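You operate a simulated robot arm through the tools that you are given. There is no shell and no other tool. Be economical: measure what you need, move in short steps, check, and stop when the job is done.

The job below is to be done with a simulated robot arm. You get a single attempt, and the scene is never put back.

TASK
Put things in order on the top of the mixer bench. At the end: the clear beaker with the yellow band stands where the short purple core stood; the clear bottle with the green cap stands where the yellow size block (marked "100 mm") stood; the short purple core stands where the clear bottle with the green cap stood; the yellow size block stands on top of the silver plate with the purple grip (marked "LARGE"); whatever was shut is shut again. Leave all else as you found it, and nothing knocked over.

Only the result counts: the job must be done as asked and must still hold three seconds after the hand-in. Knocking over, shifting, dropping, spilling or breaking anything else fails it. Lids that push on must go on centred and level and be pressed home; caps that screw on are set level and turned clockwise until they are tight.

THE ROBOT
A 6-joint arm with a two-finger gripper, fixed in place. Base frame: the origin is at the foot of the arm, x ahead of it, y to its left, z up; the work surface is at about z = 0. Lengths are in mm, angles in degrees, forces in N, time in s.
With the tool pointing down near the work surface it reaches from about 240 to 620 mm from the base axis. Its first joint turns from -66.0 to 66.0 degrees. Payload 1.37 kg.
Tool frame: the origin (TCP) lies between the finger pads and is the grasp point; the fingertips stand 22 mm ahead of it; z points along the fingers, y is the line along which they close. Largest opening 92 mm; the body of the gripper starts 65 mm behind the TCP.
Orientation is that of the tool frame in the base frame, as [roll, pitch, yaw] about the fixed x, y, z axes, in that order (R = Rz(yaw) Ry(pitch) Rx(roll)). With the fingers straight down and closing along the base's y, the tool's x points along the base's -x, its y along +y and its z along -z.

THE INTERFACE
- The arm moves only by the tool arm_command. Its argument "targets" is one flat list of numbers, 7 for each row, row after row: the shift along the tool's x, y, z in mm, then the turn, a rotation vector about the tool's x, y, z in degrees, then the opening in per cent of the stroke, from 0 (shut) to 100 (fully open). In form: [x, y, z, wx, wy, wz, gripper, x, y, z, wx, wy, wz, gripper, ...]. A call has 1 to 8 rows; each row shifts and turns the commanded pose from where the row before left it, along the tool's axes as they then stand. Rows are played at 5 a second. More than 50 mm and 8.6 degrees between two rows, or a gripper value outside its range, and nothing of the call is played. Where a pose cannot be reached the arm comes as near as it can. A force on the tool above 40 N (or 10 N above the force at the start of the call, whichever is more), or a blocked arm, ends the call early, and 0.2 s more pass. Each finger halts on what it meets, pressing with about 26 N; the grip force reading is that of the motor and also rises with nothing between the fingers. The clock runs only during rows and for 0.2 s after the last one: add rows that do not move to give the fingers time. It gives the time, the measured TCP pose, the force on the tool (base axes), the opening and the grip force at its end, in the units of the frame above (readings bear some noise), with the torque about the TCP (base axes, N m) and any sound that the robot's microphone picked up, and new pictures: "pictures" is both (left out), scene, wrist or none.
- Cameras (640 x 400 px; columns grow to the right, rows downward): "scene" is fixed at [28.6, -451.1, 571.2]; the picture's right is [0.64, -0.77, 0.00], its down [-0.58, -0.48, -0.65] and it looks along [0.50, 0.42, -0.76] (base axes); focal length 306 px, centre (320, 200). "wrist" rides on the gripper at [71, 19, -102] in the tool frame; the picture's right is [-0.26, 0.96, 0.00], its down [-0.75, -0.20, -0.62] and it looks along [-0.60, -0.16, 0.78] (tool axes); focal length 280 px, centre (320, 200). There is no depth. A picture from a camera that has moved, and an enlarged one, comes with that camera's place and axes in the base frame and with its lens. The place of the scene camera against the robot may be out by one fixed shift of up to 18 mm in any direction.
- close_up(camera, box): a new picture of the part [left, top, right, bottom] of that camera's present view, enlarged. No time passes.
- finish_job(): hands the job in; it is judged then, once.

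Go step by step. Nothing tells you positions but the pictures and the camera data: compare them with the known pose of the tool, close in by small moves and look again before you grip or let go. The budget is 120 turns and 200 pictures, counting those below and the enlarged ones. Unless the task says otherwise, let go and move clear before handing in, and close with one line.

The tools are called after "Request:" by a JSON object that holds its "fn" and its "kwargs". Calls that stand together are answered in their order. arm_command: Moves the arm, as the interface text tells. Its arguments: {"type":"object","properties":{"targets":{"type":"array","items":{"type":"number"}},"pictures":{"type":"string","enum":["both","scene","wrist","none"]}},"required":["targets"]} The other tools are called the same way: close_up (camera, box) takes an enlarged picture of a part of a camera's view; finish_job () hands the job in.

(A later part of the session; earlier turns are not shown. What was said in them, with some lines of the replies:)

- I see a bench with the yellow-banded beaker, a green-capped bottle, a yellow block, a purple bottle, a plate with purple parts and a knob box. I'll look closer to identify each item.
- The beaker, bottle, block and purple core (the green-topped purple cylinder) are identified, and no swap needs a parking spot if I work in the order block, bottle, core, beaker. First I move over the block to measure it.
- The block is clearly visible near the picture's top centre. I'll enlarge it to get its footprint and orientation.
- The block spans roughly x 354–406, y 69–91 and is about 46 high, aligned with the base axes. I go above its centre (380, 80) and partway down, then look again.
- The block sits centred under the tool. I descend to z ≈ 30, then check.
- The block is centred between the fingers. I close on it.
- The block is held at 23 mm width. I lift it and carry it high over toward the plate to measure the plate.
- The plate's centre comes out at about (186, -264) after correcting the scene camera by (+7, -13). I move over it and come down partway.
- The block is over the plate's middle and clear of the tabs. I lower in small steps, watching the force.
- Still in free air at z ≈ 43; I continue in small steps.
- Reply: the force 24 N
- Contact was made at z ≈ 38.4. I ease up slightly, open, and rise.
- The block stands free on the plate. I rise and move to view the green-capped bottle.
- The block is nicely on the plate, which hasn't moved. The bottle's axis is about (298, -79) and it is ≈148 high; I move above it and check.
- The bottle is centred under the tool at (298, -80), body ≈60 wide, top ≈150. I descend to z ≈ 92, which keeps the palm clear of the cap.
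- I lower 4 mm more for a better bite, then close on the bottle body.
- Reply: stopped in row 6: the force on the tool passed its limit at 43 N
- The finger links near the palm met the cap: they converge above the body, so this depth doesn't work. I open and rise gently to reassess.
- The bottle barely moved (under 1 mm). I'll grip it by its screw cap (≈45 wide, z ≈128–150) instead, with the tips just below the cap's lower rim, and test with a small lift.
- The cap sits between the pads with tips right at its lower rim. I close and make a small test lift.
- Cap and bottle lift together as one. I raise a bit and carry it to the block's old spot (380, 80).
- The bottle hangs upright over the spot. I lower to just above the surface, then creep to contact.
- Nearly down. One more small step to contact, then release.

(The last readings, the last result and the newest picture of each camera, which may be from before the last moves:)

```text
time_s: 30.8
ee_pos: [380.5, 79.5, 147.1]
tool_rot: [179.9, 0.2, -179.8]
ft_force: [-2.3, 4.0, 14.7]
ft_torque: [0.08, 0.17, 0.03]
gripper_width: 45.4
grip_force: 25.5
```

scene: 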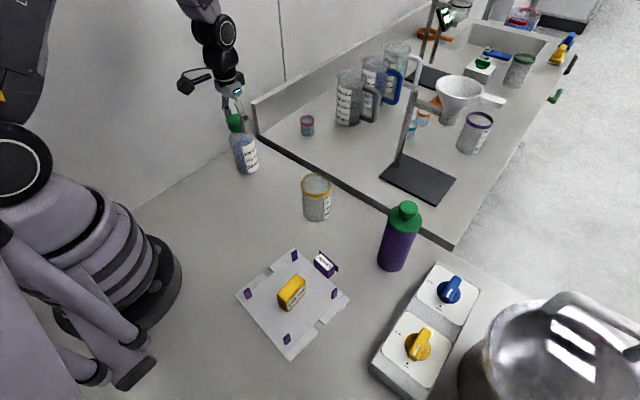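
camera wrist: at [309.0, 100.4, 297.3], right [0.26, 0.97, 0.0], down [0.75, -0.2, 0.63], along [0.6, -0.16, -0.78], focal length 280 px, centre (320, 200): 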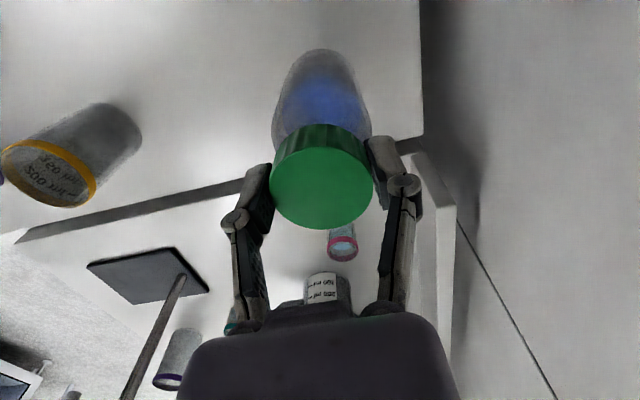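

Contact is firm. I ease up slightly, open, and rise.

Request:
{"fn": "arm_command", "kwargs": {"targets": [0, 0, -0.6, 0, 0, 0, 35, 0, 0, 0, 0, 0, 0, 60, 0, 0, 0, 0, 0, 0, 75, 0, 0, 0, 0, 0, 0, 75, 0, 0, -20, 0, 0, 0, 75, 0, 0, -40, 0, 0, 0, 90, 0, 0, -40, 0, 0, 0, 100, 0, 0, 0, 0, 0, 0, 100], "pictures": "both"}}

Request:
{"fn": "close_up", "kwargs": {"camera": "scene", "box": [200, 80, 300, 200]}}

Request:
{"fn": "close_up", "kwargs": {"camera": "wrist", "box": [220, 0, 440, 200]}}

```text
time_s: 32.6
ee_pos: [381.2, 80.2, 247.1]
tool_rot: [180.0, 0.1, 180.0]
ft_force: [0.5, 0.9, 0.1]
ft_torque: [0.0, 0.0, -0.01]
gripper_width: 91.9
grip_force: 0.1
camera wrist: at [309.6, 98.9, 349.8], right [0.26, 0.97, 0.0], down [0.75, -0.2, 0.63], along [0.6, -0.16, -0.78], focal length 280 px, centre (320, 200)
```

scene: 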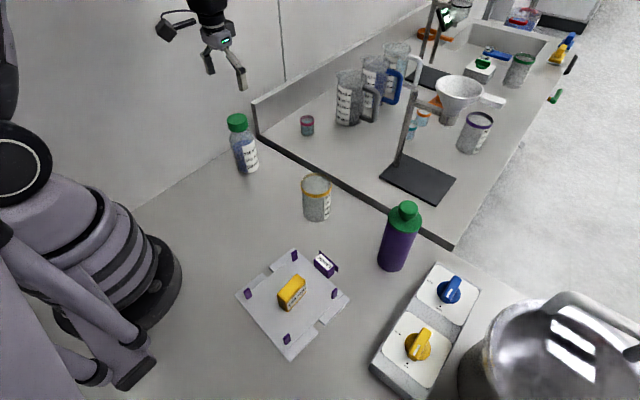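
wrist: 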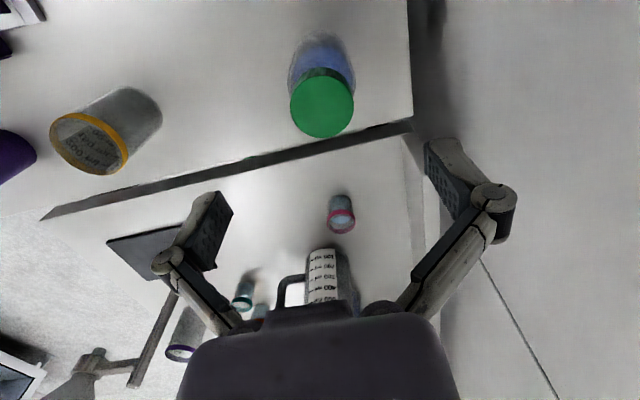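

```text
3.33 times, centred on (250, 140) of scene
camera zoom: at [28.6, -451.1, 571.2], right [0.64, -0.77, 0.0], down [-0.58, -0.48, -0.65], along [0.5, 0.42, -0.76], focal length 1020 px, centre (553, 400)
```

zoom: 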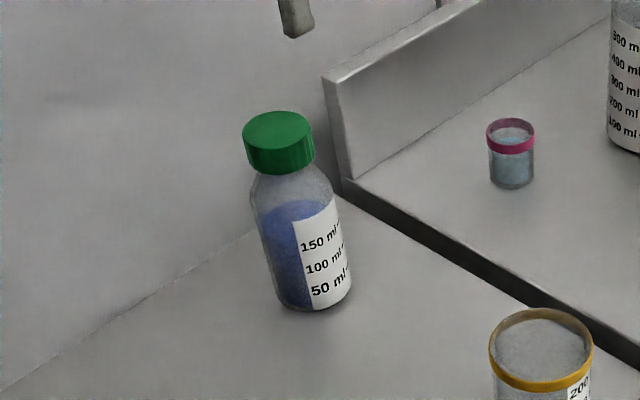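

```text
2.00 times, centred on (330, 100) of wrist
camera zoom: at [309.6, 98.9, 349.8], right [0.26, 0.97, 0.0], down [0.75, -0.2, 0.63], along [0.6, -0.16, -0.78], focal length 561 px, centre (300, 400)
```

zoom: 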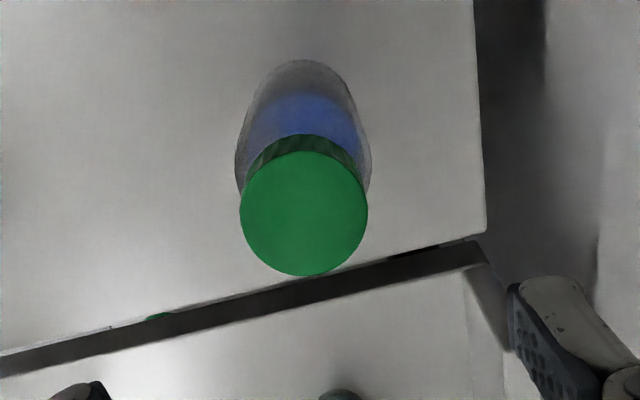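

The bottle stands well on the block's spot with its cap on. Next I travel over to the purple core to measure it.

Request:
{"fn": "arm_command", "kwargs": {"targets": [4, -45, -2, 0, 0, 0, 100, 4, -45, 0, 0, 0, 0, 100, 4, -45, 0, 0, 0, 0, 100, 4, -45, 0, 0, 0, 0, 100, 4, -45, 0, 0, 0, 0, 100, 4, -45, 0, 0, 0, 0, 100, 4, -45, 0, 0, 0, 0, 100, 0, 0, 0, 0, 0, 0, 100], "pictures": "none"}}

Request:
{"fn": "arm_command", "kwargs": {"targets": [12, -40, 0, 0, 0, 0, 100, 10, -40, 0, 0, 0, 0, 100, 0, 0, 0, 0, 0, 0, 100], "pictures": "wrist"}}

Request:
{"fn": "close_up", "kwargs": {"camera": "wrist", "box": [180, 0, 440, 220]}}

```text
time_s: 34.4
ee_pos: [352.3, -236.8, 249.7]
tool_rot: [179.9, 0.1, -179.8]
ft_force: [0.2, 0.1, 0.2]
ft_torque: [0.02, -0.01, -0.01]
gripper_width: 91.8
grip_force: 0.1
```

```text
time_s: 35.2
ee_pos: [331.0, -315.9, 250.0]
tool_rot: [180.0, 0.1, -179.9]
ft_force: [0.2, 0.1, -0.5]
ft_torque: [0.0, 0.02, -0.01]
gripper_width: 92.1
grip_force: 0.0
camera wrist: at [259.6, -297.8, 352.5], right [0.26, 0.97, 0.0], down [0.75, -0.2, 0.63], along [0.6, -0.16, -0.78], focal length 280 px, centre (320, 200)
```

wrist: 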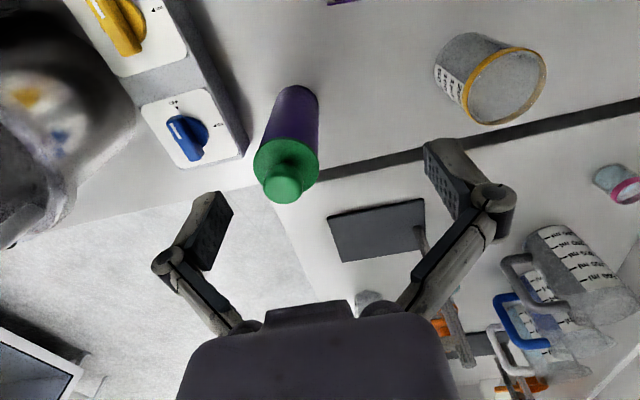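

```text
1.82 times, centred on (310, 110) of wrist
camera zoom: at [259.6, -297.8, 352.5], right [0.26, 0.97, 0.0], down [0.75, -0.2, 0.63], along [0.6, -0.16, -0.78], focal length 510 px, centre (338, 364)
```

zoom: 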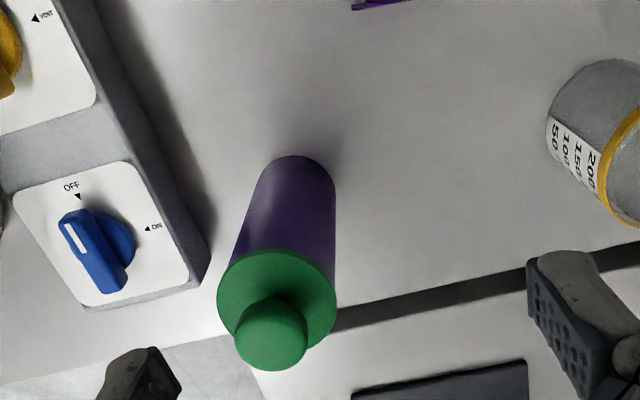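

The core is about at (375, -360), disc top ≈145, knob top ≈174. I move above it and take another view to refine these.

Request:
{"fn": "arm_command", "kwargs": {"targets": [-22, -22, 0, 0, 0, 0, 100, -22, -22, 0, 0, 0, 0, 100, 0, 0, 35, 0, 0, 0, 100, 0, 0, 0, 0, 0, 0, 100], "pictures": "both"}}

Request:
{"fn": "close_up", "kwargs": {"camera": "wrist", "box": [220, 0, 440, 220]}}

Request:
{"fn": "close_up", "kwargs": {"camera": "scene", "box": [350, 120, 470, 290]}}

```text
time_s: 36.2
ee_pos: [376.1, -359.3, 212.5]
tool_rot: [179.9, 0.1, 180.0]
ft_force: [-0.5, 0.2, 0.2]
ft_torque: [0.0, -0.01, 0.02]
gripper_width: 91.8
grip_force: 0.1
camera wrist: at [304.7, -341.3, 316.1], right [0.26, 0.97, 0.0], down [0.75, -0.2, 0.63], along [0.6, -0.16, -0.78], focal length 280 px, centre (320, 200)
```

scene: 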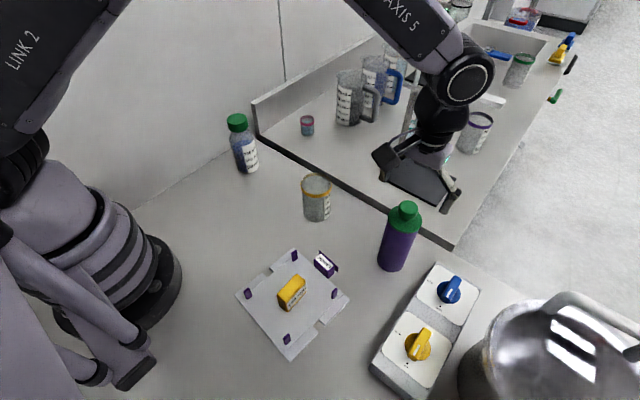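
wrist: 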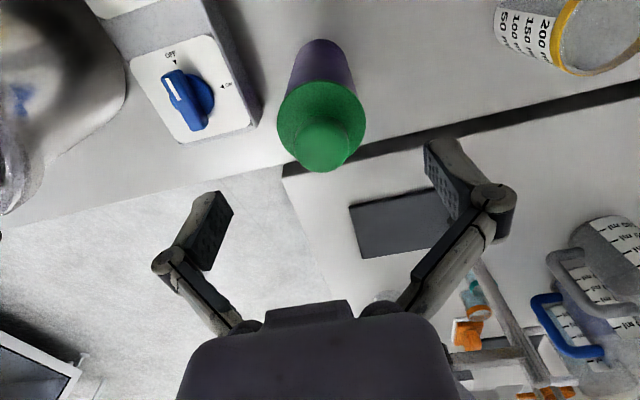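

```text
1.82 times, centred on (330, 110) of wrist
camera zoom: at [304.7, -341.3, 316.1], right [0.26, 0.97, 0.0], down [0.75, -0.2, 0.63], along [0.6, -0.16, -0.78], focal length 510 px, centre (302, 364)
```

zoom: 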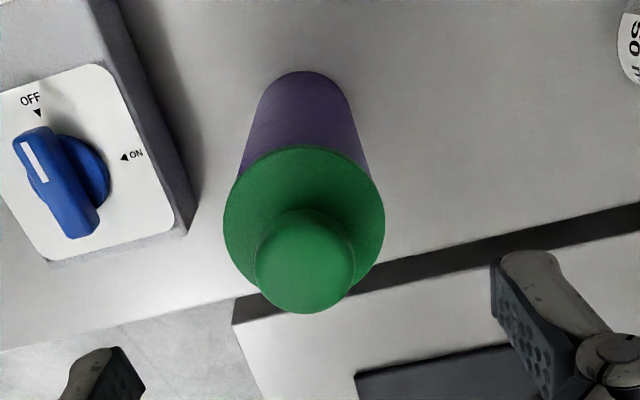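

```text
2.35 times, centred on (410, 205) of scene
camera zoom: at [28.6, -451.1, 571.2], right [0.64, -0.77, 0.0], down [-0.58, -0.48, -0.65], along [0.5, 0.42, -0.76], focal length 720 px, centre (108, 188)
```

zoom: 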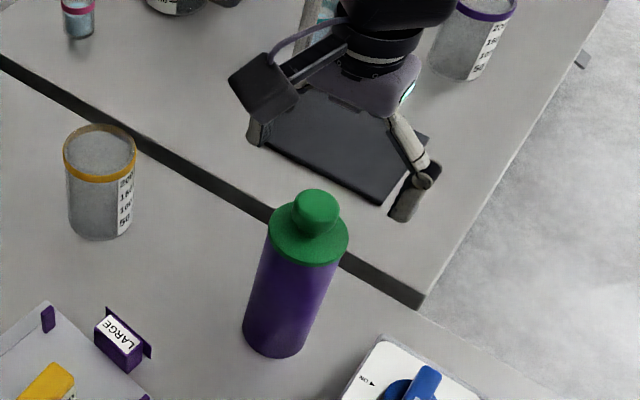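

The core's axis is at (375, -360); body ≈50 wide, flange ≈58 wide at z ≈136–142, knob top ≈174. I descend to z ≈ 116 so the pads grip below the flange and the knob stays clear of the palm.

Request:
{"fn": "arm_command", "kwargs": {"targets": [0.8, -0.5, 40, 0, 0, 0, 100, 0, 0, 35, 0, 0, 0, 100, 0, 0, 15, 0, 0, 0, 100, 0, 0, 6, 0, 0, 0, 100, 0, 0, 0, 0, 0, 0, 100], "pictures": "both"}}

Request:
{"fn": "close_up", "kwargs": {"camera": "scene", "box": [350, 120, 470, 290]}}

```text
time_s: 37.4
ee_pos: [375.3, -360.6, 117.8]
tool_rot: [-180.0, 0.1, -180.0]
ft_force: [-0.6, -0.1, -0.5]
ft_torque: [-0.02, 0.01, 0.0]
gripper_width: 91.8
grip_force: 0.1
camera wrist: at [303.3, -341.7, 220.2], right [0.26, 0.97, 0.0], down [0.75, -0.2, 0.63], along [0.6, -0.16, -0.78], focal length 280 px, centre (320, 200)
```

scene: 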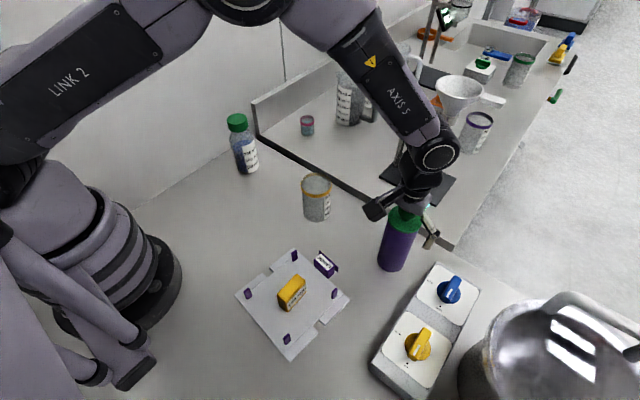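
wrist: 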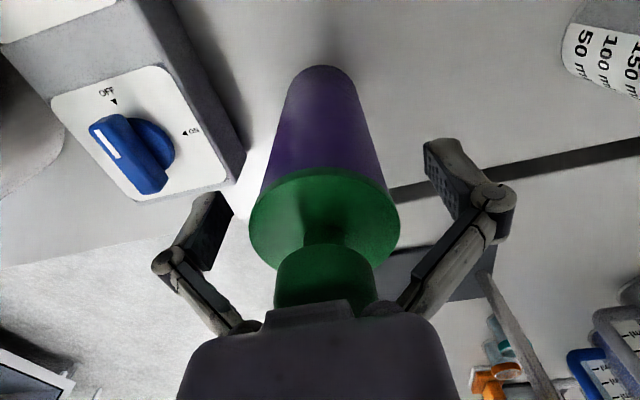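

```text
2.35 times, centred on (410, 205) of scene
camera zoom: at [28.6, -451.1, 571.2], right [0.64, -0.77, 0.0], down [-0.58, -0.48, -0.65], along [0.5, 0.42, -0.76], focal length 720 px, centre (108, 188)
```

zoom: 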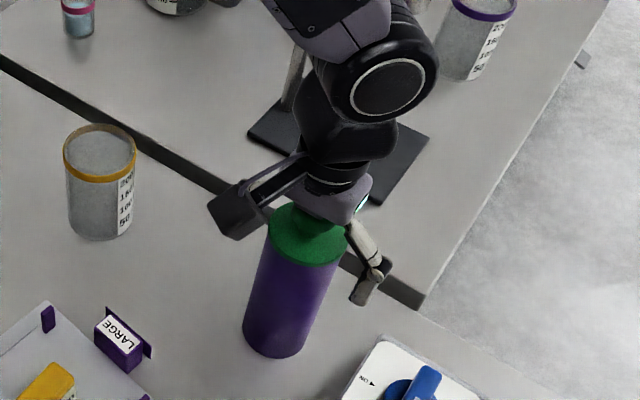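

Looks good. I drop 2 mm more and close gradually.

Request:
{"fn": "arm_command", "kwargs": {"targets": [0, 0, 2, 0, 0, 0, 100, 0, 0, 0, 0, 0, 0, 80, 0, 0, 0, 0, 0, 0, 65, 0, 0, 0, 0, 0, 0, 65], "pictures": "wrist"}}

Request:
{"fn": "arm_command", "kwargs": {"targets": [0, 0, 0, 0, 0, 0, 40, 0, 0, 0, 0, 0, 0, 40, 0, 0, 0, 0, 0, 0, 40], "pictures": "wrist"}}

```text
time_s: 38.4
ee_pos: [375.1, -360.0, 116.1]
tool_rot: [179.9, 0.1, 180.0]
ft_force: [0.4, -0.1, 0.2]
ft_torque: [-0.03, 0.01, -0.01]
gripper_width: 60.0
grip_force: 0.0
camera wrist: at [303.1, -341.5, 218.4], right [0.26, 0.97, 0.0], down [0.75, -0.2, 0.63], along [0.6, -0.16, -0.78], focal length 280 px, centre (320, 200)
```

wrist: 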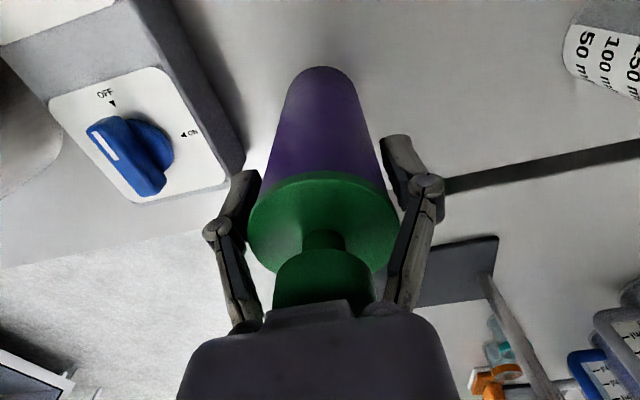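

```text
time_s: 39.2
ee_pos: [374.7, -358.9, 116.3]
tool_rot: [179.9, 0.1, -180.0]
ft_force: [-0.8, -0.7, 2.4]
ft_torque: [0.0, 0.04, 0.05]
gripper_width: 52.9
grip_force: 25.8
camera wrist: at [303.1, -341.6, 218.6], right [0.26, 0.97, 0.0], down [0.75, -0.2, 0.63], along [0.6, -0.16, -0.78], focal length 280 px, centre (320, 200)
```

wrist: 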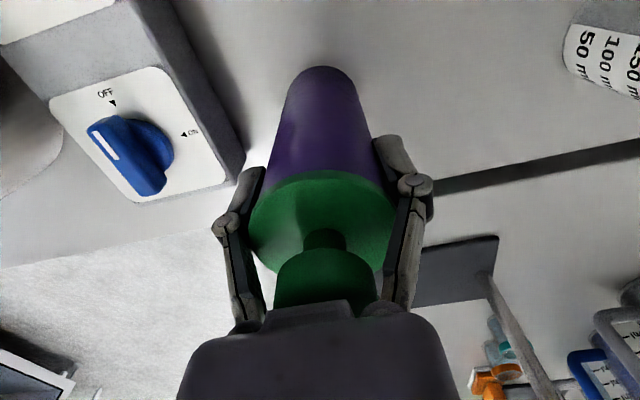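

Gripped at 52.9 mm, matching the body. I make a small test lift and look.

Request:
{"fn": "arm_command", "kwargs": {"targets": [0, 0, -2, 0, 0, 0, 40, 0, 0, -3, 0, 0, 0, 40, 0, 0, -3, 0, 0, 0, 40, 0, 0, 0, 0, 0, 0, 40], "pictures": "scene"}}

Request:
{"fn": "close_up", "kwargs": {"camera": "scene", "box": [350, 120, 470, 290]}}

```text
time_s: 40.2
ee_pos: [374.4, -360.1, 124.7]
tool_rot: [-180.0, 0.1, 180.0]
ft_force: [0.1, -0.7, -1.7]
ft_torque: [-0.01, -0.05, -0.04]
gripper_width: 52.5
grip_force: 25.7
```

scene: 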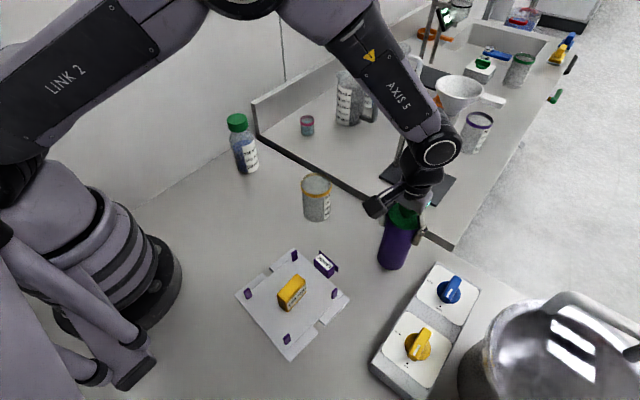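

```text
2.35 times, centred on (410, 205) of scene
camera zoom: at [28.6, -451.1, 571.2], right [0.64, -0.77, 0.0], down [-0.58, -0.48, -0.65], along [0.5, 0.42, -0.76], focal length 720 px, centre (108, 188)
```

zoom: 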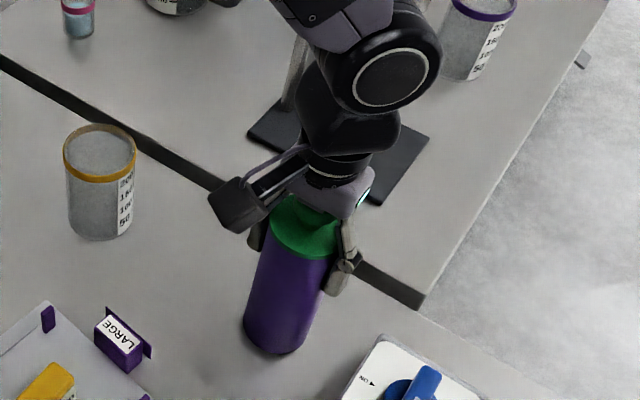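

The whole core lifts cleanly and nothing stands beneath it. I raise it well above the beaker and carry it to the bottle's old spot (298, -80).

Request:
{"fn": "arm_command", "kwargs": {"targets": [0, 0, -40, 0, 0, 0, 40, 0, 0, -40, 0, 0, 0, 40, 0, 0, -40, 0, 0, 0, 40, 12, 35, 0, 0, 0, 0, 40, 12, 35, 0, 0, 0, 0, 40, 12, 35, 0, 0, 0, 0, 40, 12, 35, 0, 0, 0, 0, 40, 0, 0, 0, 0, 0, 0, 40], "pictures": "scene"}}

Request:
{"fn": "arm_command", "kwargs": {"targets": [7, 35, 0, 0, 0, 0, 40, 7, 35, 0, 0, 0, 0, 40, 7, 35, 0, 0, 0, 0, 40, 7, 35, 0, 0, 0, 0, 40, 0, 0, 0, 0, 0, 0, 40, 0, 0, 0, 0, 0, 0, 40], "pictures": "both"}}

```text
time_s: 42.0
ee_pos: [326.1, -220.3, 244.8]
tool_rot: [-180.0, 0.2, -180.0]
ft_force: [-0.3, 0.4, -1.5]
ft_torque: [-0.02, 0.01, 0.01]
gripper_width: 52.4
grip_force: 25.9
```

scene: 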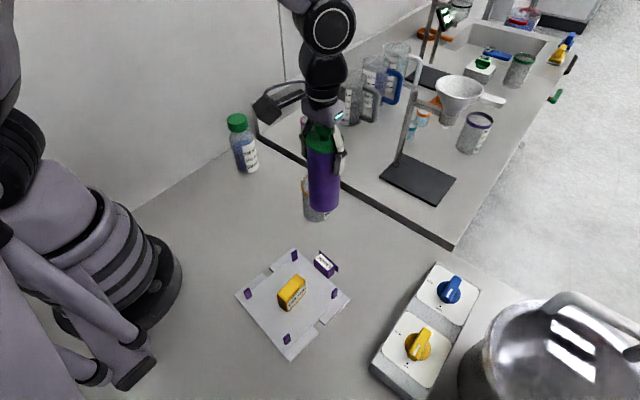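

```text
time_s: 43.4
ee_pos: [298.1, -79.2, 243.5]
tool_rot: [-180.0, 0.1, -179.9]
ft_force: [-0.5, 0.1, -0.8]
ft_torque: [0.02, 0.03, -0.04]
gripper_width: 52.5
grip_force: 26.3
camera wrist: at [227.0, -61.5, 346.0], right [0.26, 0.97, 0.0], down [0.75, -0.2, 0.63], along [0.6, -0.16, -0.78], focal length 280 px, centre (320, 200)
```

scene: 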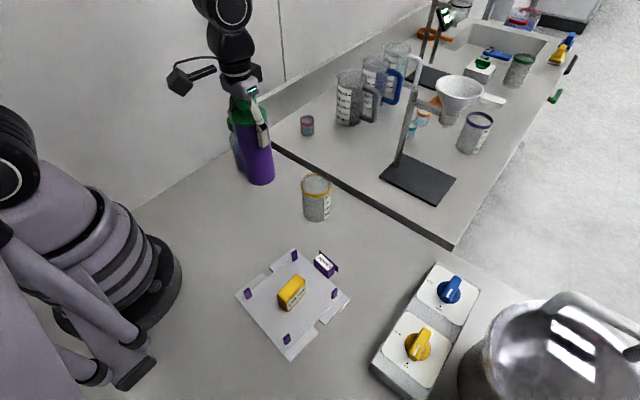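
wrist: 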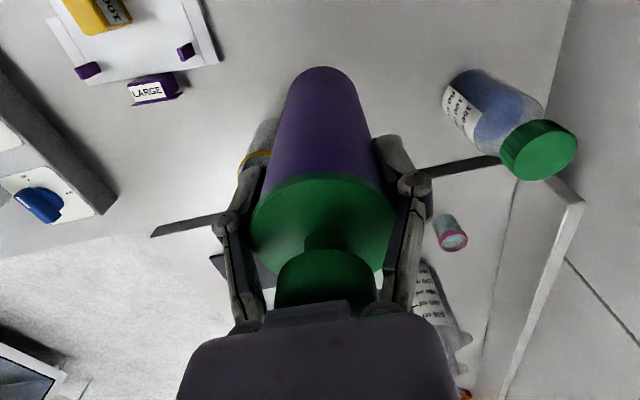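

The core is over the bottle's old spot. I lower to just above the surface, then creep down.

Request:
{"fn": "arm_command", "kwargs": {"targets": [0, -0.8, 40, 0, 0, 0, 40, 0, 0, 40, 0, 0, 0, 40, 0, 0, 30, 0, 0, 0, 40, 0, 0, 12, 0, 0, 0, 40, 0, 0, 0, 0, 0, 0, 40], "pictures": "scene"}}

Request:
{"fn": "arm_command", "kwargs": {"targets": [0, 0, 2.5, 0, 0, 0, 40, 0, 0, 0, 0, 0, 0, 40], "pictures": "none"}}

Request:
{"fn": "arm_command", "kwargs": {"targets": [0, 0, 1.5, 0, 0, 0, 40, 0, 0, 0, 0, 0, 0, 40], "pictures": "none"}}

Request:
{"fn": "arm_command", "kwargs": {"targets": [0, 0, 1, 0, 0, 0, 40, 0, 0, 0, 0, 0, 0, 40], "pictures": "none"}}

```text
time_s: 44.6
ee_pos: [298.2, -81.3, 121.2]
tool_rot: [179.9, 0.1, -180.0]
ft_force: [0.2, -0.5, -0.3]
ft_torque: [-0.02, 0.01, 0.0]
gripper_width: 52.5
grip_force: 26.2
```

scene: 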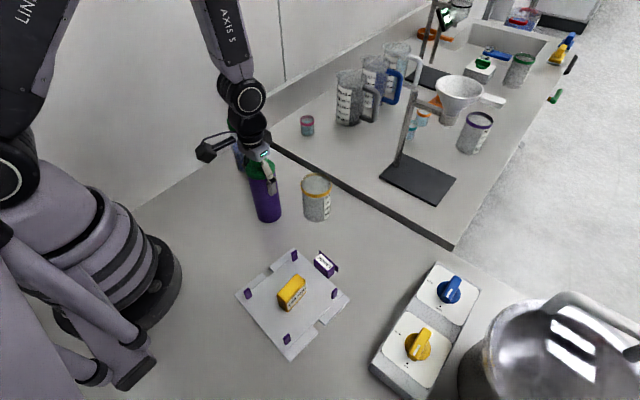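

```text
time_s: 45.2
ee_pos: [298.8, -80.9, 120.8]
tool_rot: [180.0, 0.0, -179.9]
ft_force: [-0.7, 0.7, -1.2]
ft_torque: [0.0, 0.0, -0.01]
gripper_width: 52.4
grip_force: 26.0
```

```text
time_s: 45.8
ee_pos: [299.3, -81.1, 117.8]
tool_rot: [180.0, 0.1, -180.0]
ft_force: [0.4, 0.1, -1.5]
ft_torque: [-0.01, 0.03, -0.03]
gripper_width: 52.6
grip_force: 25.7
```

```text
time_s: 46.4
ee_pos: [298.7, -81.1, 117.6]
tool_rot: [-179.9, 0.0, -180.0]
ft_force: [0.6, -0.8, -1.2]
ft_torque: [0.0, 0.01, 0.01]
gripper_width: 52.2
grip_force: 26.2
```

Still hanging free at about 1 mm. I continue in sub-millimetre steps.

Request:
{"fn": "arm_command", "kwargs": {"targets": [0, 0, 1, 0, 0, 0, 40, 0, 0, 0, 0, 0, 0, 40], "pictures": "none"}}

Request:
{"fn": "arm_command", "kwargs": {"targets": [0, 0, 0.7, 0, 0, 0, 40, 0, 0, 0, 0, 0, 0, 40], "pictures": "none"}}

```text
time_s: 47.0
ee_pos: [299.1, -80.1, 116.6]
tool_rot: [-180.0, 0.1, 180.0]
ft_force: [0.6, -0.5, 0.2]
ft_torque: [0.02, -0.05, 0.01]
gripper_width: 52.7
grip_force: 26.2
```

```text
time_s: 47.6
ee_pos: [298.5, -81.0, 116.3]
tool_rot: [-180.0, 0.2, -179.9]
ft_force: [-3.0, -1.7, 20.7]
ft_torque: [-0.06, 0.08, 0.16]
gripper_width: 52.6
grip_force: 26.3
```

It's down. I ease up, open, and rise clear of the knob.

Request:
{"fn": "arm_command", "kwargs": {"targets": [0, 0, -0.6, 0, 0, 0, 40, 0, 0, 0, 0, 0, 0, 65, 0, 0, 0, 0, 0, 0, 90, 0, 0, 0, 0, 0, 0, 100, 0, 0, 0, 0, 0, 0, 100, 0, 0, -20, 0, 0, 0, 100, 0, 0, -45, 0, 0, 0, 100, 0, 0, -45, 0, 0, 0, 100], "pictures": "both"}}

Request:
{"fn": "close_up", "kwargs": {"camera": "scene", "box": [200, 100, 420, 280]}}

Request:
{"fn": "close_up", "kwargs": {"camera": "wrist", "box": [200, 0, 440, 240]}}

```text
time_s: 49.4
ee_pos: [297.0, -79.8, 227.0]
tool_rot: [-180.0, 0.2, 180.0]
ft_force: [-0.7, 0.0, -0.1]
ft_torque: [-0.03, 0.05, -0.01]
gripper_width: 92.0
grip_force: 0.1
camera wrist: at [226.0, -61.6, 328.9], right [0.26, 0.97, 0.0], down [0.75, -0.2, 0.63], along [0.6, -0.16, -0.78], focal length 280 px, centre (320, 200)
```

scene: 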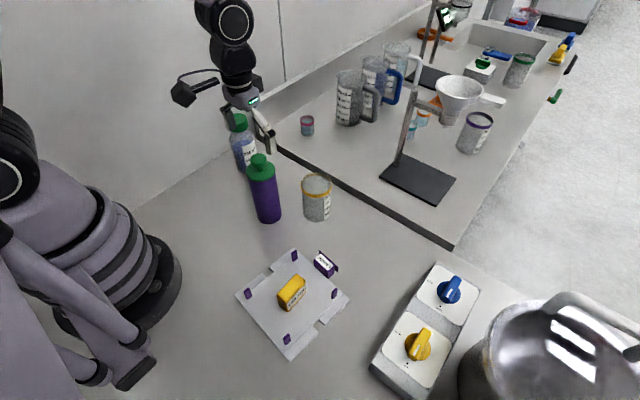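
wrist: 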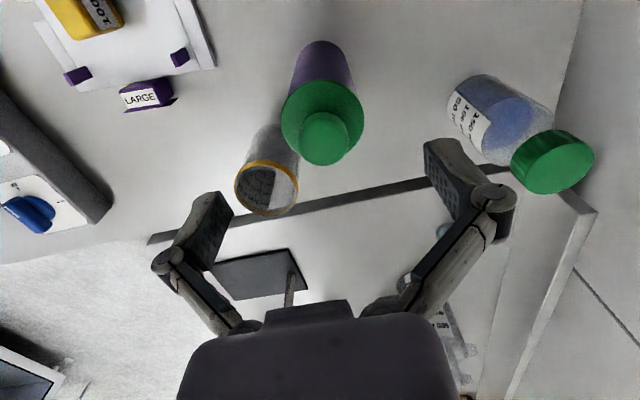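

```text
2.22 times, centred on (310, 190) of scene
camera zoom: at [28.6, -451.1, 571.2], right [0.64, -0.77, 0.0], down [-0.58, -0.48, -0.65], along [0.5, 0.42, -0.76], focal length 680 px, centre (342, 222)
```

zoom: 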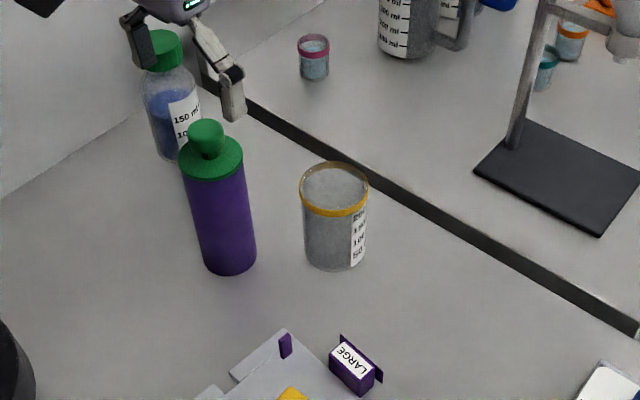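

```text
1.67 times, centred on (320, 120) of wrist
camera zoom: at [226.0, -61.6, 328.9], right [0.26, 0.97, 0.0], down [0.75, -0.2, 0.63], along [0.6, -0.16, -0.78], focal length 467 px, centre (320, 333)
```

zoom: 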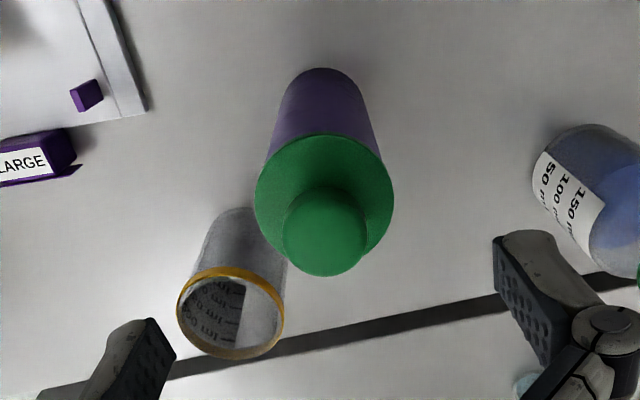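

The core stands where the bottle was. Now I go above the beaker to measure it.

Request:
{"fn": "arm_command", "kwargs": {"targets": [-18, -27, 0, 0, 0, 0, 100, -18, -27, 0, 0, 0, 0, 100, -18, -27, 0, 0, 0, 0, 100, 0, 0, 0, 0, 0, 0, 100], "pictures": "wrist"}}

Request:
{"fn": "close_up", "kwargs": {"camera": "wrist", "box": [220, 0, 440, 220]}}

```text
time_s: 50.4
ee_pos: [352.4, -162.0, 225.6]
tool_rot: [179.9, 0.1, -179.9]
ft_force: [0.1, -0.5, -0.1]
ft_torque: [-0.02, 0.0, 0.03]
gripper_width: 92.0
grip_force: 0.1
camera wrist: at [280.9, -143.0, 328.6], right [0.26, 0.97, 0.0], down [0.75, -0.2, 0.63], along [0.6, -0.16, -0.78], focal length 280 px, centre (320, 200)
```

wrist: 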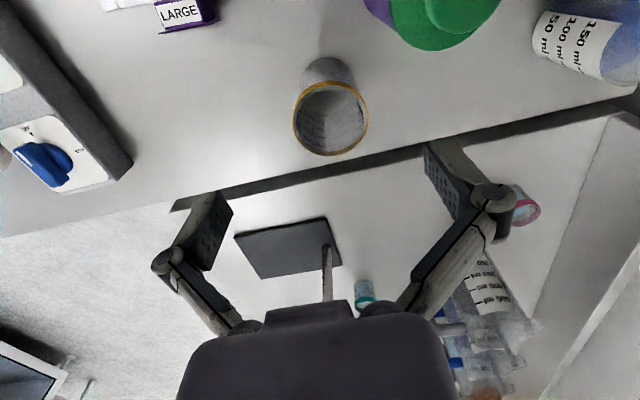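

```text
1.82 times, centred on (330, 110) of wrist
camera zoom: at [280.9, -143.0, 328.6], right [0.26, 0.97, 0.0], down [0.75, -0.2, 0.63], along [0.6, -0.16, -0.78], focal length 510 px, centre (302, 364)
```

zoom: 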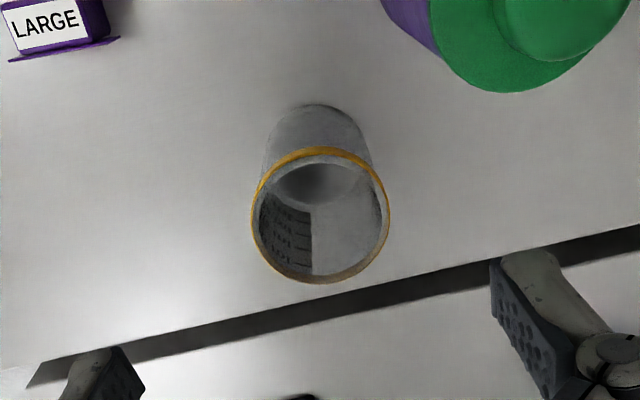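

The beaker is empty, about at (377, -158), rim ≈68 wide at z ≈ 90. I move directly over it and look again.

Request:
{"fn": "arm_command", "kwargs": {"targets": [-24.5, 4, 0, 0, 0, 0, 100, 0, 0, 40, 0, 0, 0, 100, 0, 0, 36, 0, 0, 0, 100, 0, 0, 0, 0, 0, 0, 100], "pictures": "both"}}

Request:
{"fn": "close_up", "kwargs": {"camera": "wrist", "box": [200, 20, 440, 240]}}

```text
time_s: 51.4
ee_pos: [377.3, -158.0, 148.7]
tool_rot: [-179.9, 0.1, -180.0]
ft_force: [-0.3, -0.6, 0.2]
ft_torque: [-0.02, -0.03, -0.02]
gripper_width: 92.1
grip_force: 0.1
camera wrist: at [305.0, -138.9, 251.8], right [0.26, 0.97, 0.0], down [0.75, -0.2, 0.63], along [0.6, -0.16, -0.78], focal length 280 px, centre (320, 200)
```

scene: 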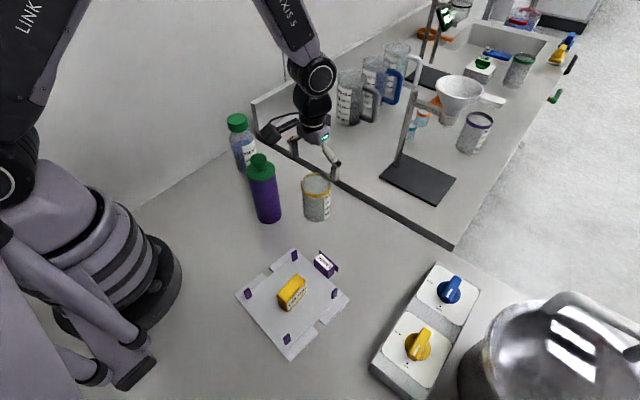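
wrist: 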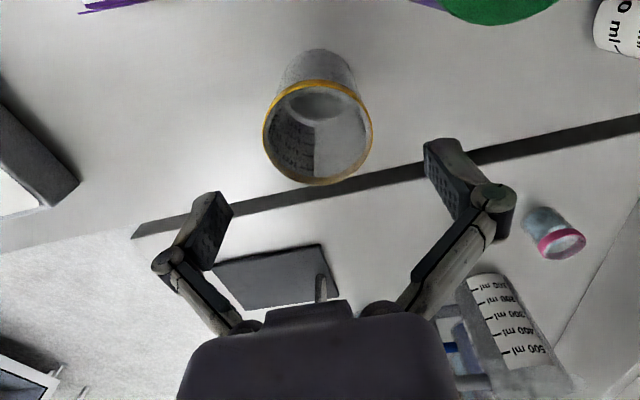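

```text
1.82 times, centred on (320, 130) of wrist
camera zoom: at [305.0, -138.9, 251.8], right [0.26, 0.97, 0.0], down [0.75, -0.2, 0.63], along [0.6, -0.16, -0.78], focal length 510 px, centre (320, 327)
```

zoom: 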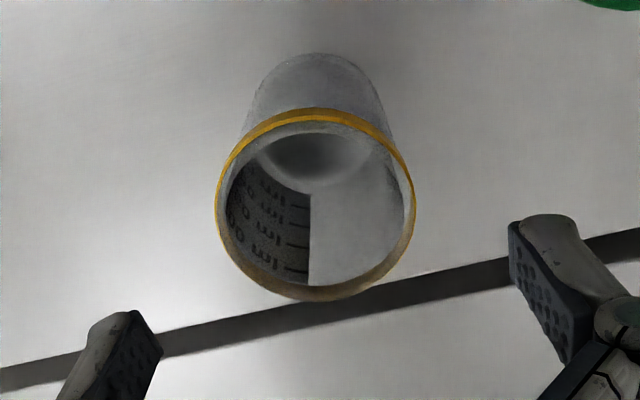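

The beaker's axis comes out at (378.5, -160.3). I'll grip it high, at z ≈ 76, so the rim band stays between the pads and off the converging links.

Request:
{"fn": "arm_command", "kwargs": {"targets": [-1.2, -2.2, 40, 0, 0, 0, 100, 0, 0, 32, 0, 0, 0, 100, 0, 0, 0, 0, 0, 0, 100], "pictures": "both"}}

Request:
{"fn": "close_up", "kwargs": {"camera": "scene", "box": [250, 110, 390, 240]}}

```text
time_s: 52.2
ee_pos: [378.4, -159.9, 77.5]
tool_rot: [-180.0, 0.1, -180.0]
ft_force: [0.7, -0.1, -0.2]
ft_torque: [-0.01, 0.0, 0.0]
gripper_width: 92.3
grip_force: 0.1
camera wrist: at [306.7, -141.5, 180.4], right [0.26, 0.97, 0.0], down [0.75, -0.2, 0.63], along [0.61, -0.16, -0.78], focal length 280 px, centre (320, 200)
```

scene: 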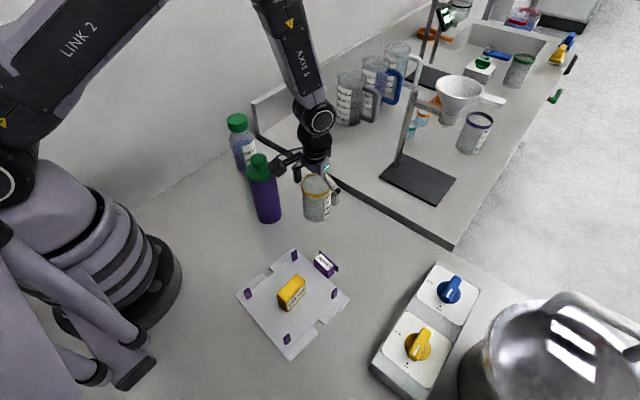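
wrist: 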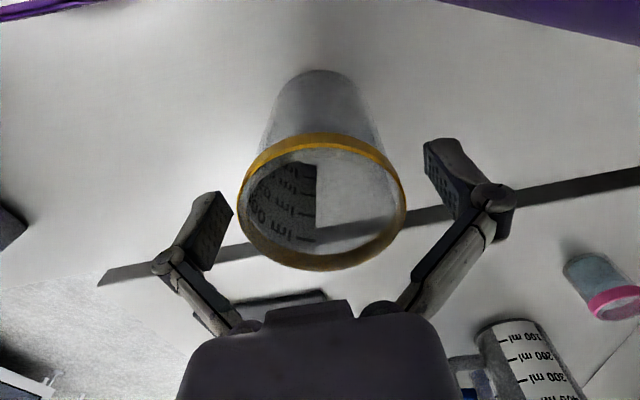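

```text
3.08 times, centred on (320, 175) of scene
camera zoom: at [28.6, -451.1, 571.2], right [0.64, -0.77, 0.0], down [-0.58, -0.48, -0.65], along [0.5, 0.42, -0.76], focal length 941 px, centre (320, 277)
```

zoom: 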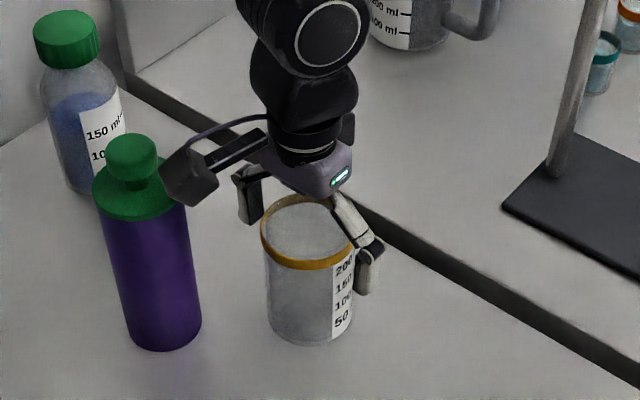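

The rim sits centred between the pads. I close in stages.

Request:
{"fn": "arm_command", "kwargs": {"targets": [0, 0, 0, 0, 0, 0, 80, 0, 0, 0, 0, 0, 0, 60, 0, 0, 0, 0, 0, 0, 60, 0, 0, 0, 0, 0, 0, 60], "pictures": "wrist"}}

```text
time_s: 53.2
ee_pos: [377.3, -161.2, 79.0]
tool_rot: [-179.9, 0.1, -179.9]
ft_force: [0.5, 0.9, 3.8]
ft_torque: [0.0, 0.02, -0.04]
gripper_width: 63.3
grip_force: 26.1
camera wrist: at [306.7, -141.5, 180.9], right [0.26, 0.97, 0.0], down [0.75, -0.2, 0.63], along [0.6, -0.16, -0.78], focal length 280 px, centre (320, 200)
```

wrist: 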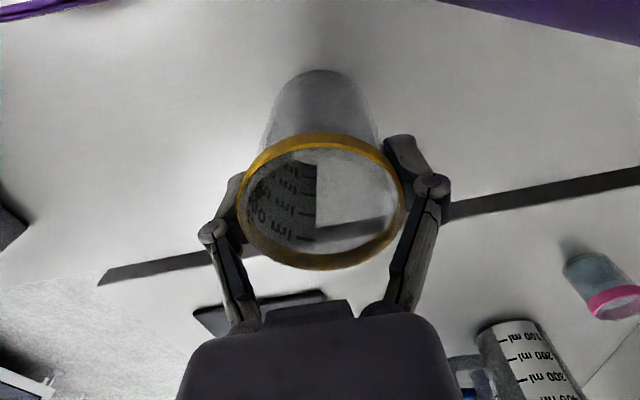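

Held at 63.3 mm. I lift and check that the beaker comes level.

Request:
{"fn": "arm_command", "kwargs": {"targets": [0, 0, -3, 0, 0, 0, 55, 0, 0, -10, 0, 0, 0, 55, 0, 0, -25, 0, 0, 0, 55, 0, 0, 0, 0, 0, 0, 55], "pictures": "both"}}

Request:
{"fn": "close_up", "kwargs": {"camera": "scene", "box": [250, 110, 390, 240]}}

```text
time_s: 54.2
ee_pos: [377.5, -159.4, 118.1]
tool_rot: [180.0, 0.1, -180.0]
ft_force: [0.0, 1.0, -0.4]
ft_torque: [-0.03, 0.01, 0.01]
gripper_width: 62.8
grip_force: 25.6
camera wrist: at [306.3, -140.9, 219.3], right [0.26, 0.97, 0.0], down [0.75, -0.2, 0.63], along [0.6, -0.16, -0.78], focal length 280 px, centre (320, 200)
```

scene: 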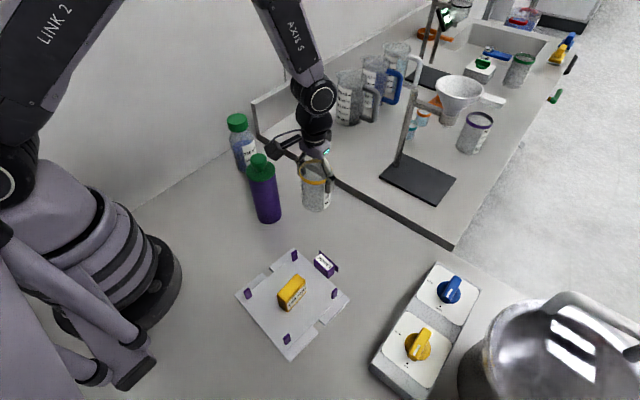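
wrist: 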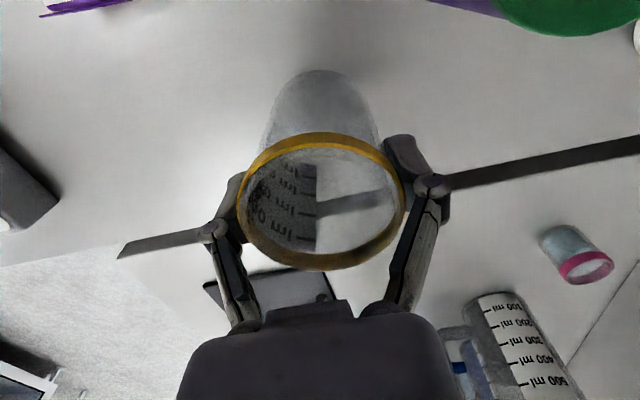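

```text
3.08 times, centred on (320, 175) of scene
camera zoom: at [28.6, -451.1, 571.2], right [0.64, -0.77, 0.0], down [-0.58, -0.48, -0.65], along [0.5, 0.42, -0.76], focal length 941 px, centre (320, 277)
```

zoom: 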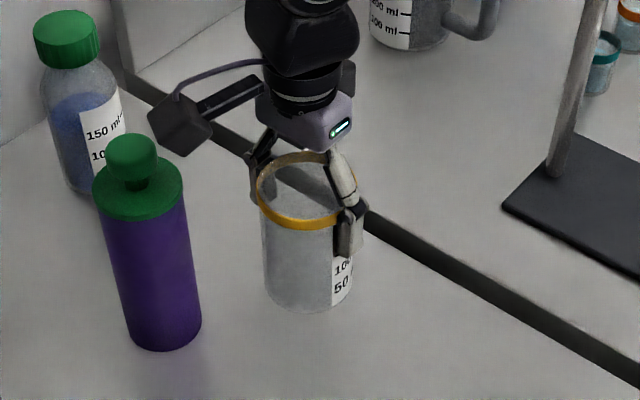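

The beaker is level and secure. I carry it to the core's old spot (375, -360).

Request:
{"fn": "arm_command", "kwargs": {"targets": [0.5, -33.3, 0, 0, 0, 0, 55, 0.5, -33.3, 0, 0, 0, 0, 55, 0.5, -33.3, 0, 0, 0, 0, 55, 0.5, -33.3, 0, 0, 0, 0, 55, 0.5, -33.3, 0, 0, 0, 0, 55, 0.5, -33.3, 0, 0, 0, 0, 55, 0, 0, 0, 0, 0, 0, 55, 0, 0, 0, 0, 0, 0, 55], "pictures": "none"}}

Request:
{"fn": "arm_command", "kwargs": {"targets": [0, 0, 20, 0, 0, 0, 55, 0, 0, 12, 0, 0, 0, 55, 0, 0, 0, 0, 0, 0, 55], "pictures": "both"}}

Request:
{"fn": "close_up", "kwargs": {"camera": "scene", "box": [330, 140, 470, 300]}}

```text
time_s: 56.0
ee_pos: [374.4, -359.5, 116.9]
tool_rot: [-180.0, 0.1, -180.0]
ft_force: [0.7, 0.4, -1.0]
ft_torque: [-0.04, -0.01, 0.02]
gripper_width: 62.7
grip_force: 26.0
```

```text
time_s: 56.8
ee_pos: [375.5, -360.4, 84.9]
tool_rot: [180.0, 0.1, -180.0]
ft_force: [-0.1, 0.2, 0.3]
ft_torque: [0.01, 0.0, 0.01]
gripper_width: 63.1
grip_force: 25.6
camera wrist: at [303.7, -341.6, 186.2], right [0.26, 0.97, 0.0], down [0.75, -0.2, 0.63], along [0.6, -0.16, -0.78], focal length 280 px, centre (320, 200)
```

scene: 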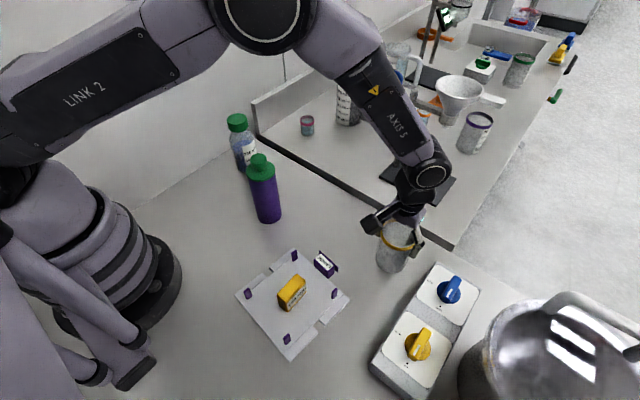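
wrist: 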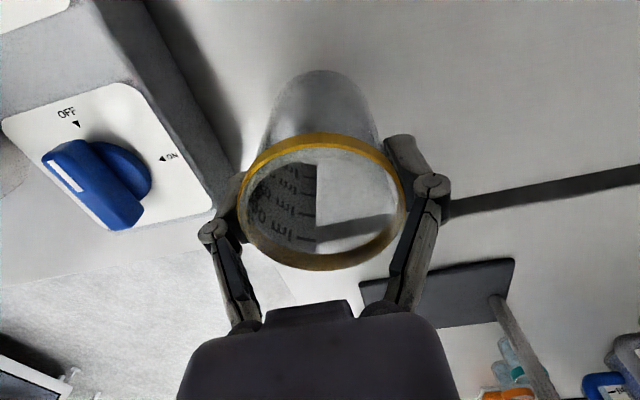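

```text
2.50 times, centred on (400, 220) of scene
camera zoom: at [28.6, -451.1, 571.2], right [0.64, -0.77, 0.0], down [-0.58, -0.48, -0.65], along [0.5, 0.42, -0.76], focal length 765 px, centre (120, 150)
```

zoom: 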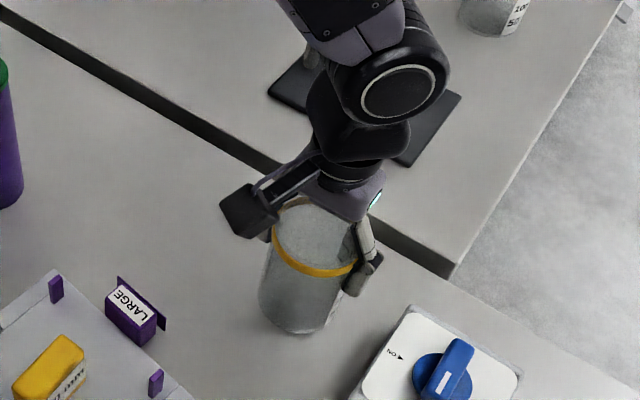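

Over the spot, level, clear of the knob box. I creep down to contact.

Request:
{"fn": "arm_command", "kwargs": {"targets": [0, 0, 3, 0, 0, 0, 55, 0, 0, 1.5, 0, 0, 0, 55, 0, 0, 0, 0, 0, 0, 55], "pictures": "none"}}

Request:
{"fn": "arm_command", "kwargs": {"targets": [0, 0, 1, 0, 0, 0, 55, 0, 0, 0, 0, 0, 0, 55], "pictures": "none"}}

Request:
{"fn": "arm_command", "kwargs": {"targets": [0, 0, 1, 0, 0, 0, 55, 0, 0, 0, 0, 0, 0, 55], "pictures": "none"}}

```text
time_s: 57.6
ee_pos: [375.4, -359.5, 79.7]
tool_rot: [-180.0, 0.0, 180.0]
ft_force: [-0.8, -0.2, -0.6]
ft_torque: [0.0, 0.0, -0.02]
gripper_width: 63.0
grip_force: 25.9
```

```text
time_s: 58.2
ee_pos: [374.5, -359.8, 77.2]
tool_rot: [179.9, 0.1, -179.9]
ft_force: [0.1, 1.4, 1.0]
ft_torque: [0.02, 0.02, 0.01]
gripper_width: 63.1
grip_force: 25.4
```

```text
time_s: 58.8
ee_pos: [376.4, -359.9, 79.1]
tool_rot: [-179.9, 0.1, 180.0]
ft_force: [-3.9, 2.2, 11.6]
ft_torque: [0.17, 0.21, -0.01]
gripper_width: 62.9
grip_force: 26.3
```

Contact. I ease up, open, and rise straight up.

Request:
{"fn": "arm_command", "kwargs": {"targets": [0, 0, -0.5, 0, 0, 0, 55, 0, 0, 0, 0, 0, 0, 75, 0, 0, 0, 0, 0, 0, 92, 0, 0, 0, 0, 0, 0, 95, 0, 0, 0, 0, 0, 0, 95, 0, 0, -25, 0, 0, 0, 95, 0, 0, -45, 0, 0, 0, 95, 0, 0, -45, 0, 0, 0, 95], "pictures": "none"}}

Request:
{"fn": "arm_command", "kwargs": {"targets": [20, 30, -20, 0, 0, 0, 95, 20, 30, 0, 0, 0, 0, 95, 0, 0, 0, 0, 0, 0, 95], "pictures": "both"}}

Request:
{"fn": "close_up", "kwargs": {"camera": "scene", "box": [210, 90, 530, 390]}}

Request:
{"fn": "close_up", "kwargs": {"camera": "wrist", "box": [160, 0, 480, 220]}}

```text
time_s: 60.6
ee_pos: [374.5, -360.5, 193.7]
tool_rot: [-180.0, 0.2, -180.0]
ft_force: [0.4, -0.3, 0.3]
ft_torque: [0.01, 0.02, -0.01]
gripper_width: 87.4
grip_force: 0.1
```

```text
time_s: 61.4
ee_pos: [333.8, -300.3, 213.4]
tool_rot: [180.0, 0.0, -180.0]
ft_force: [-0.2, -0.1, 0.2]
ft_torque: [0.03, 0.03, -0.05]
gripper_width: 87.6
grip_force: 0.0
camera wrist: at [263.1, -281.2, 316.1], right [0.26, 0.97, 0.0], down [0.75, -0.2, 0.63], along [0.6, -0.16, -0.78], focal length 280 px, centre (320, 200)
```

scene: 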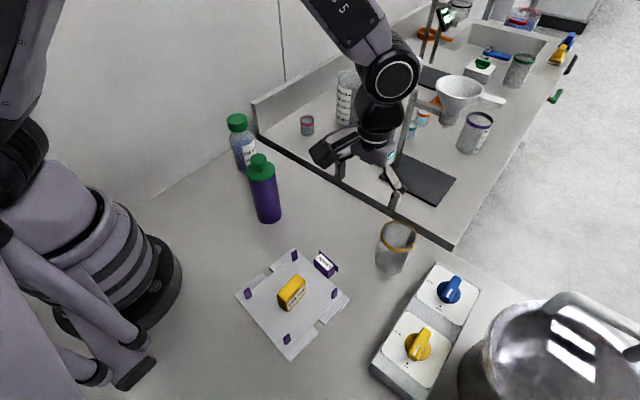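
wrist: 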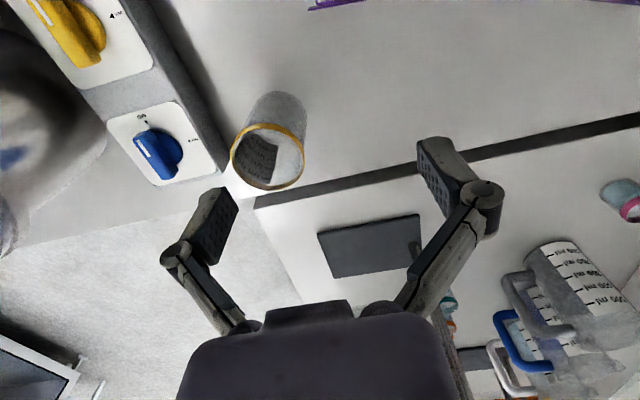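

```text
1.33 times, centred on (370, 240) of scene
camera zoom: at [28.6, -451.1, 571.2], right [0.64, -0.77, 0.0], down [-0.58, -0.48, -0.65], along [0.5, 0.42, -0.76], focal length 408 px, centre (253, 147)
```

zoom: 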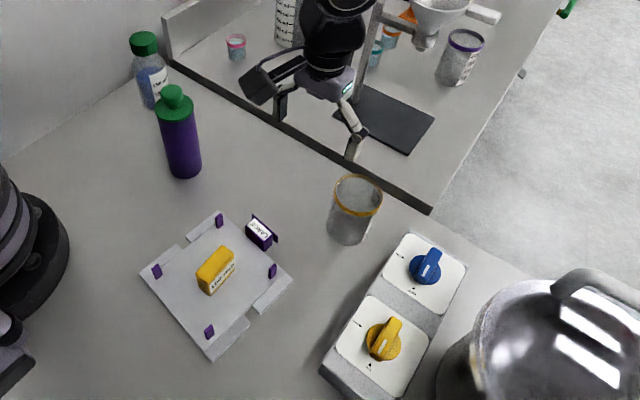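

```text
1.82 times, centred on (320, 110) of wrist
camera zoom: at [263.1, -281.2, 316.1], right [0.26, 0.97, 0.0], down [0.75, -0.2, 0.63], along [0.6, -0.16, -0.78], focal length 510 px, centre (320, 364)
```

zoom: 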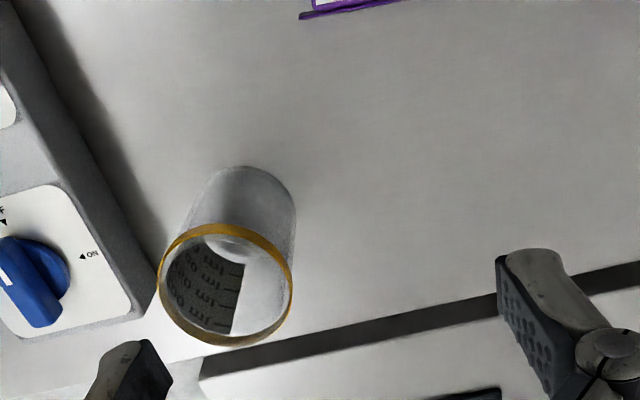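

All four items stand where they should: the block on the plate, the bottle with its cap on, and the core and beaker upright. The arm is clear, so I hand in.

Request:
{"fn": "finish_job", "kwargs": {}}

```text
The job is handed in.
```

I handed the job in; in the last pictures all four items stood upright in their new places. The yellow block is on the LARGE plate, the capped bottle is on the block's old spot, the purple core is on the bottle's, and the beaker is on the core's.
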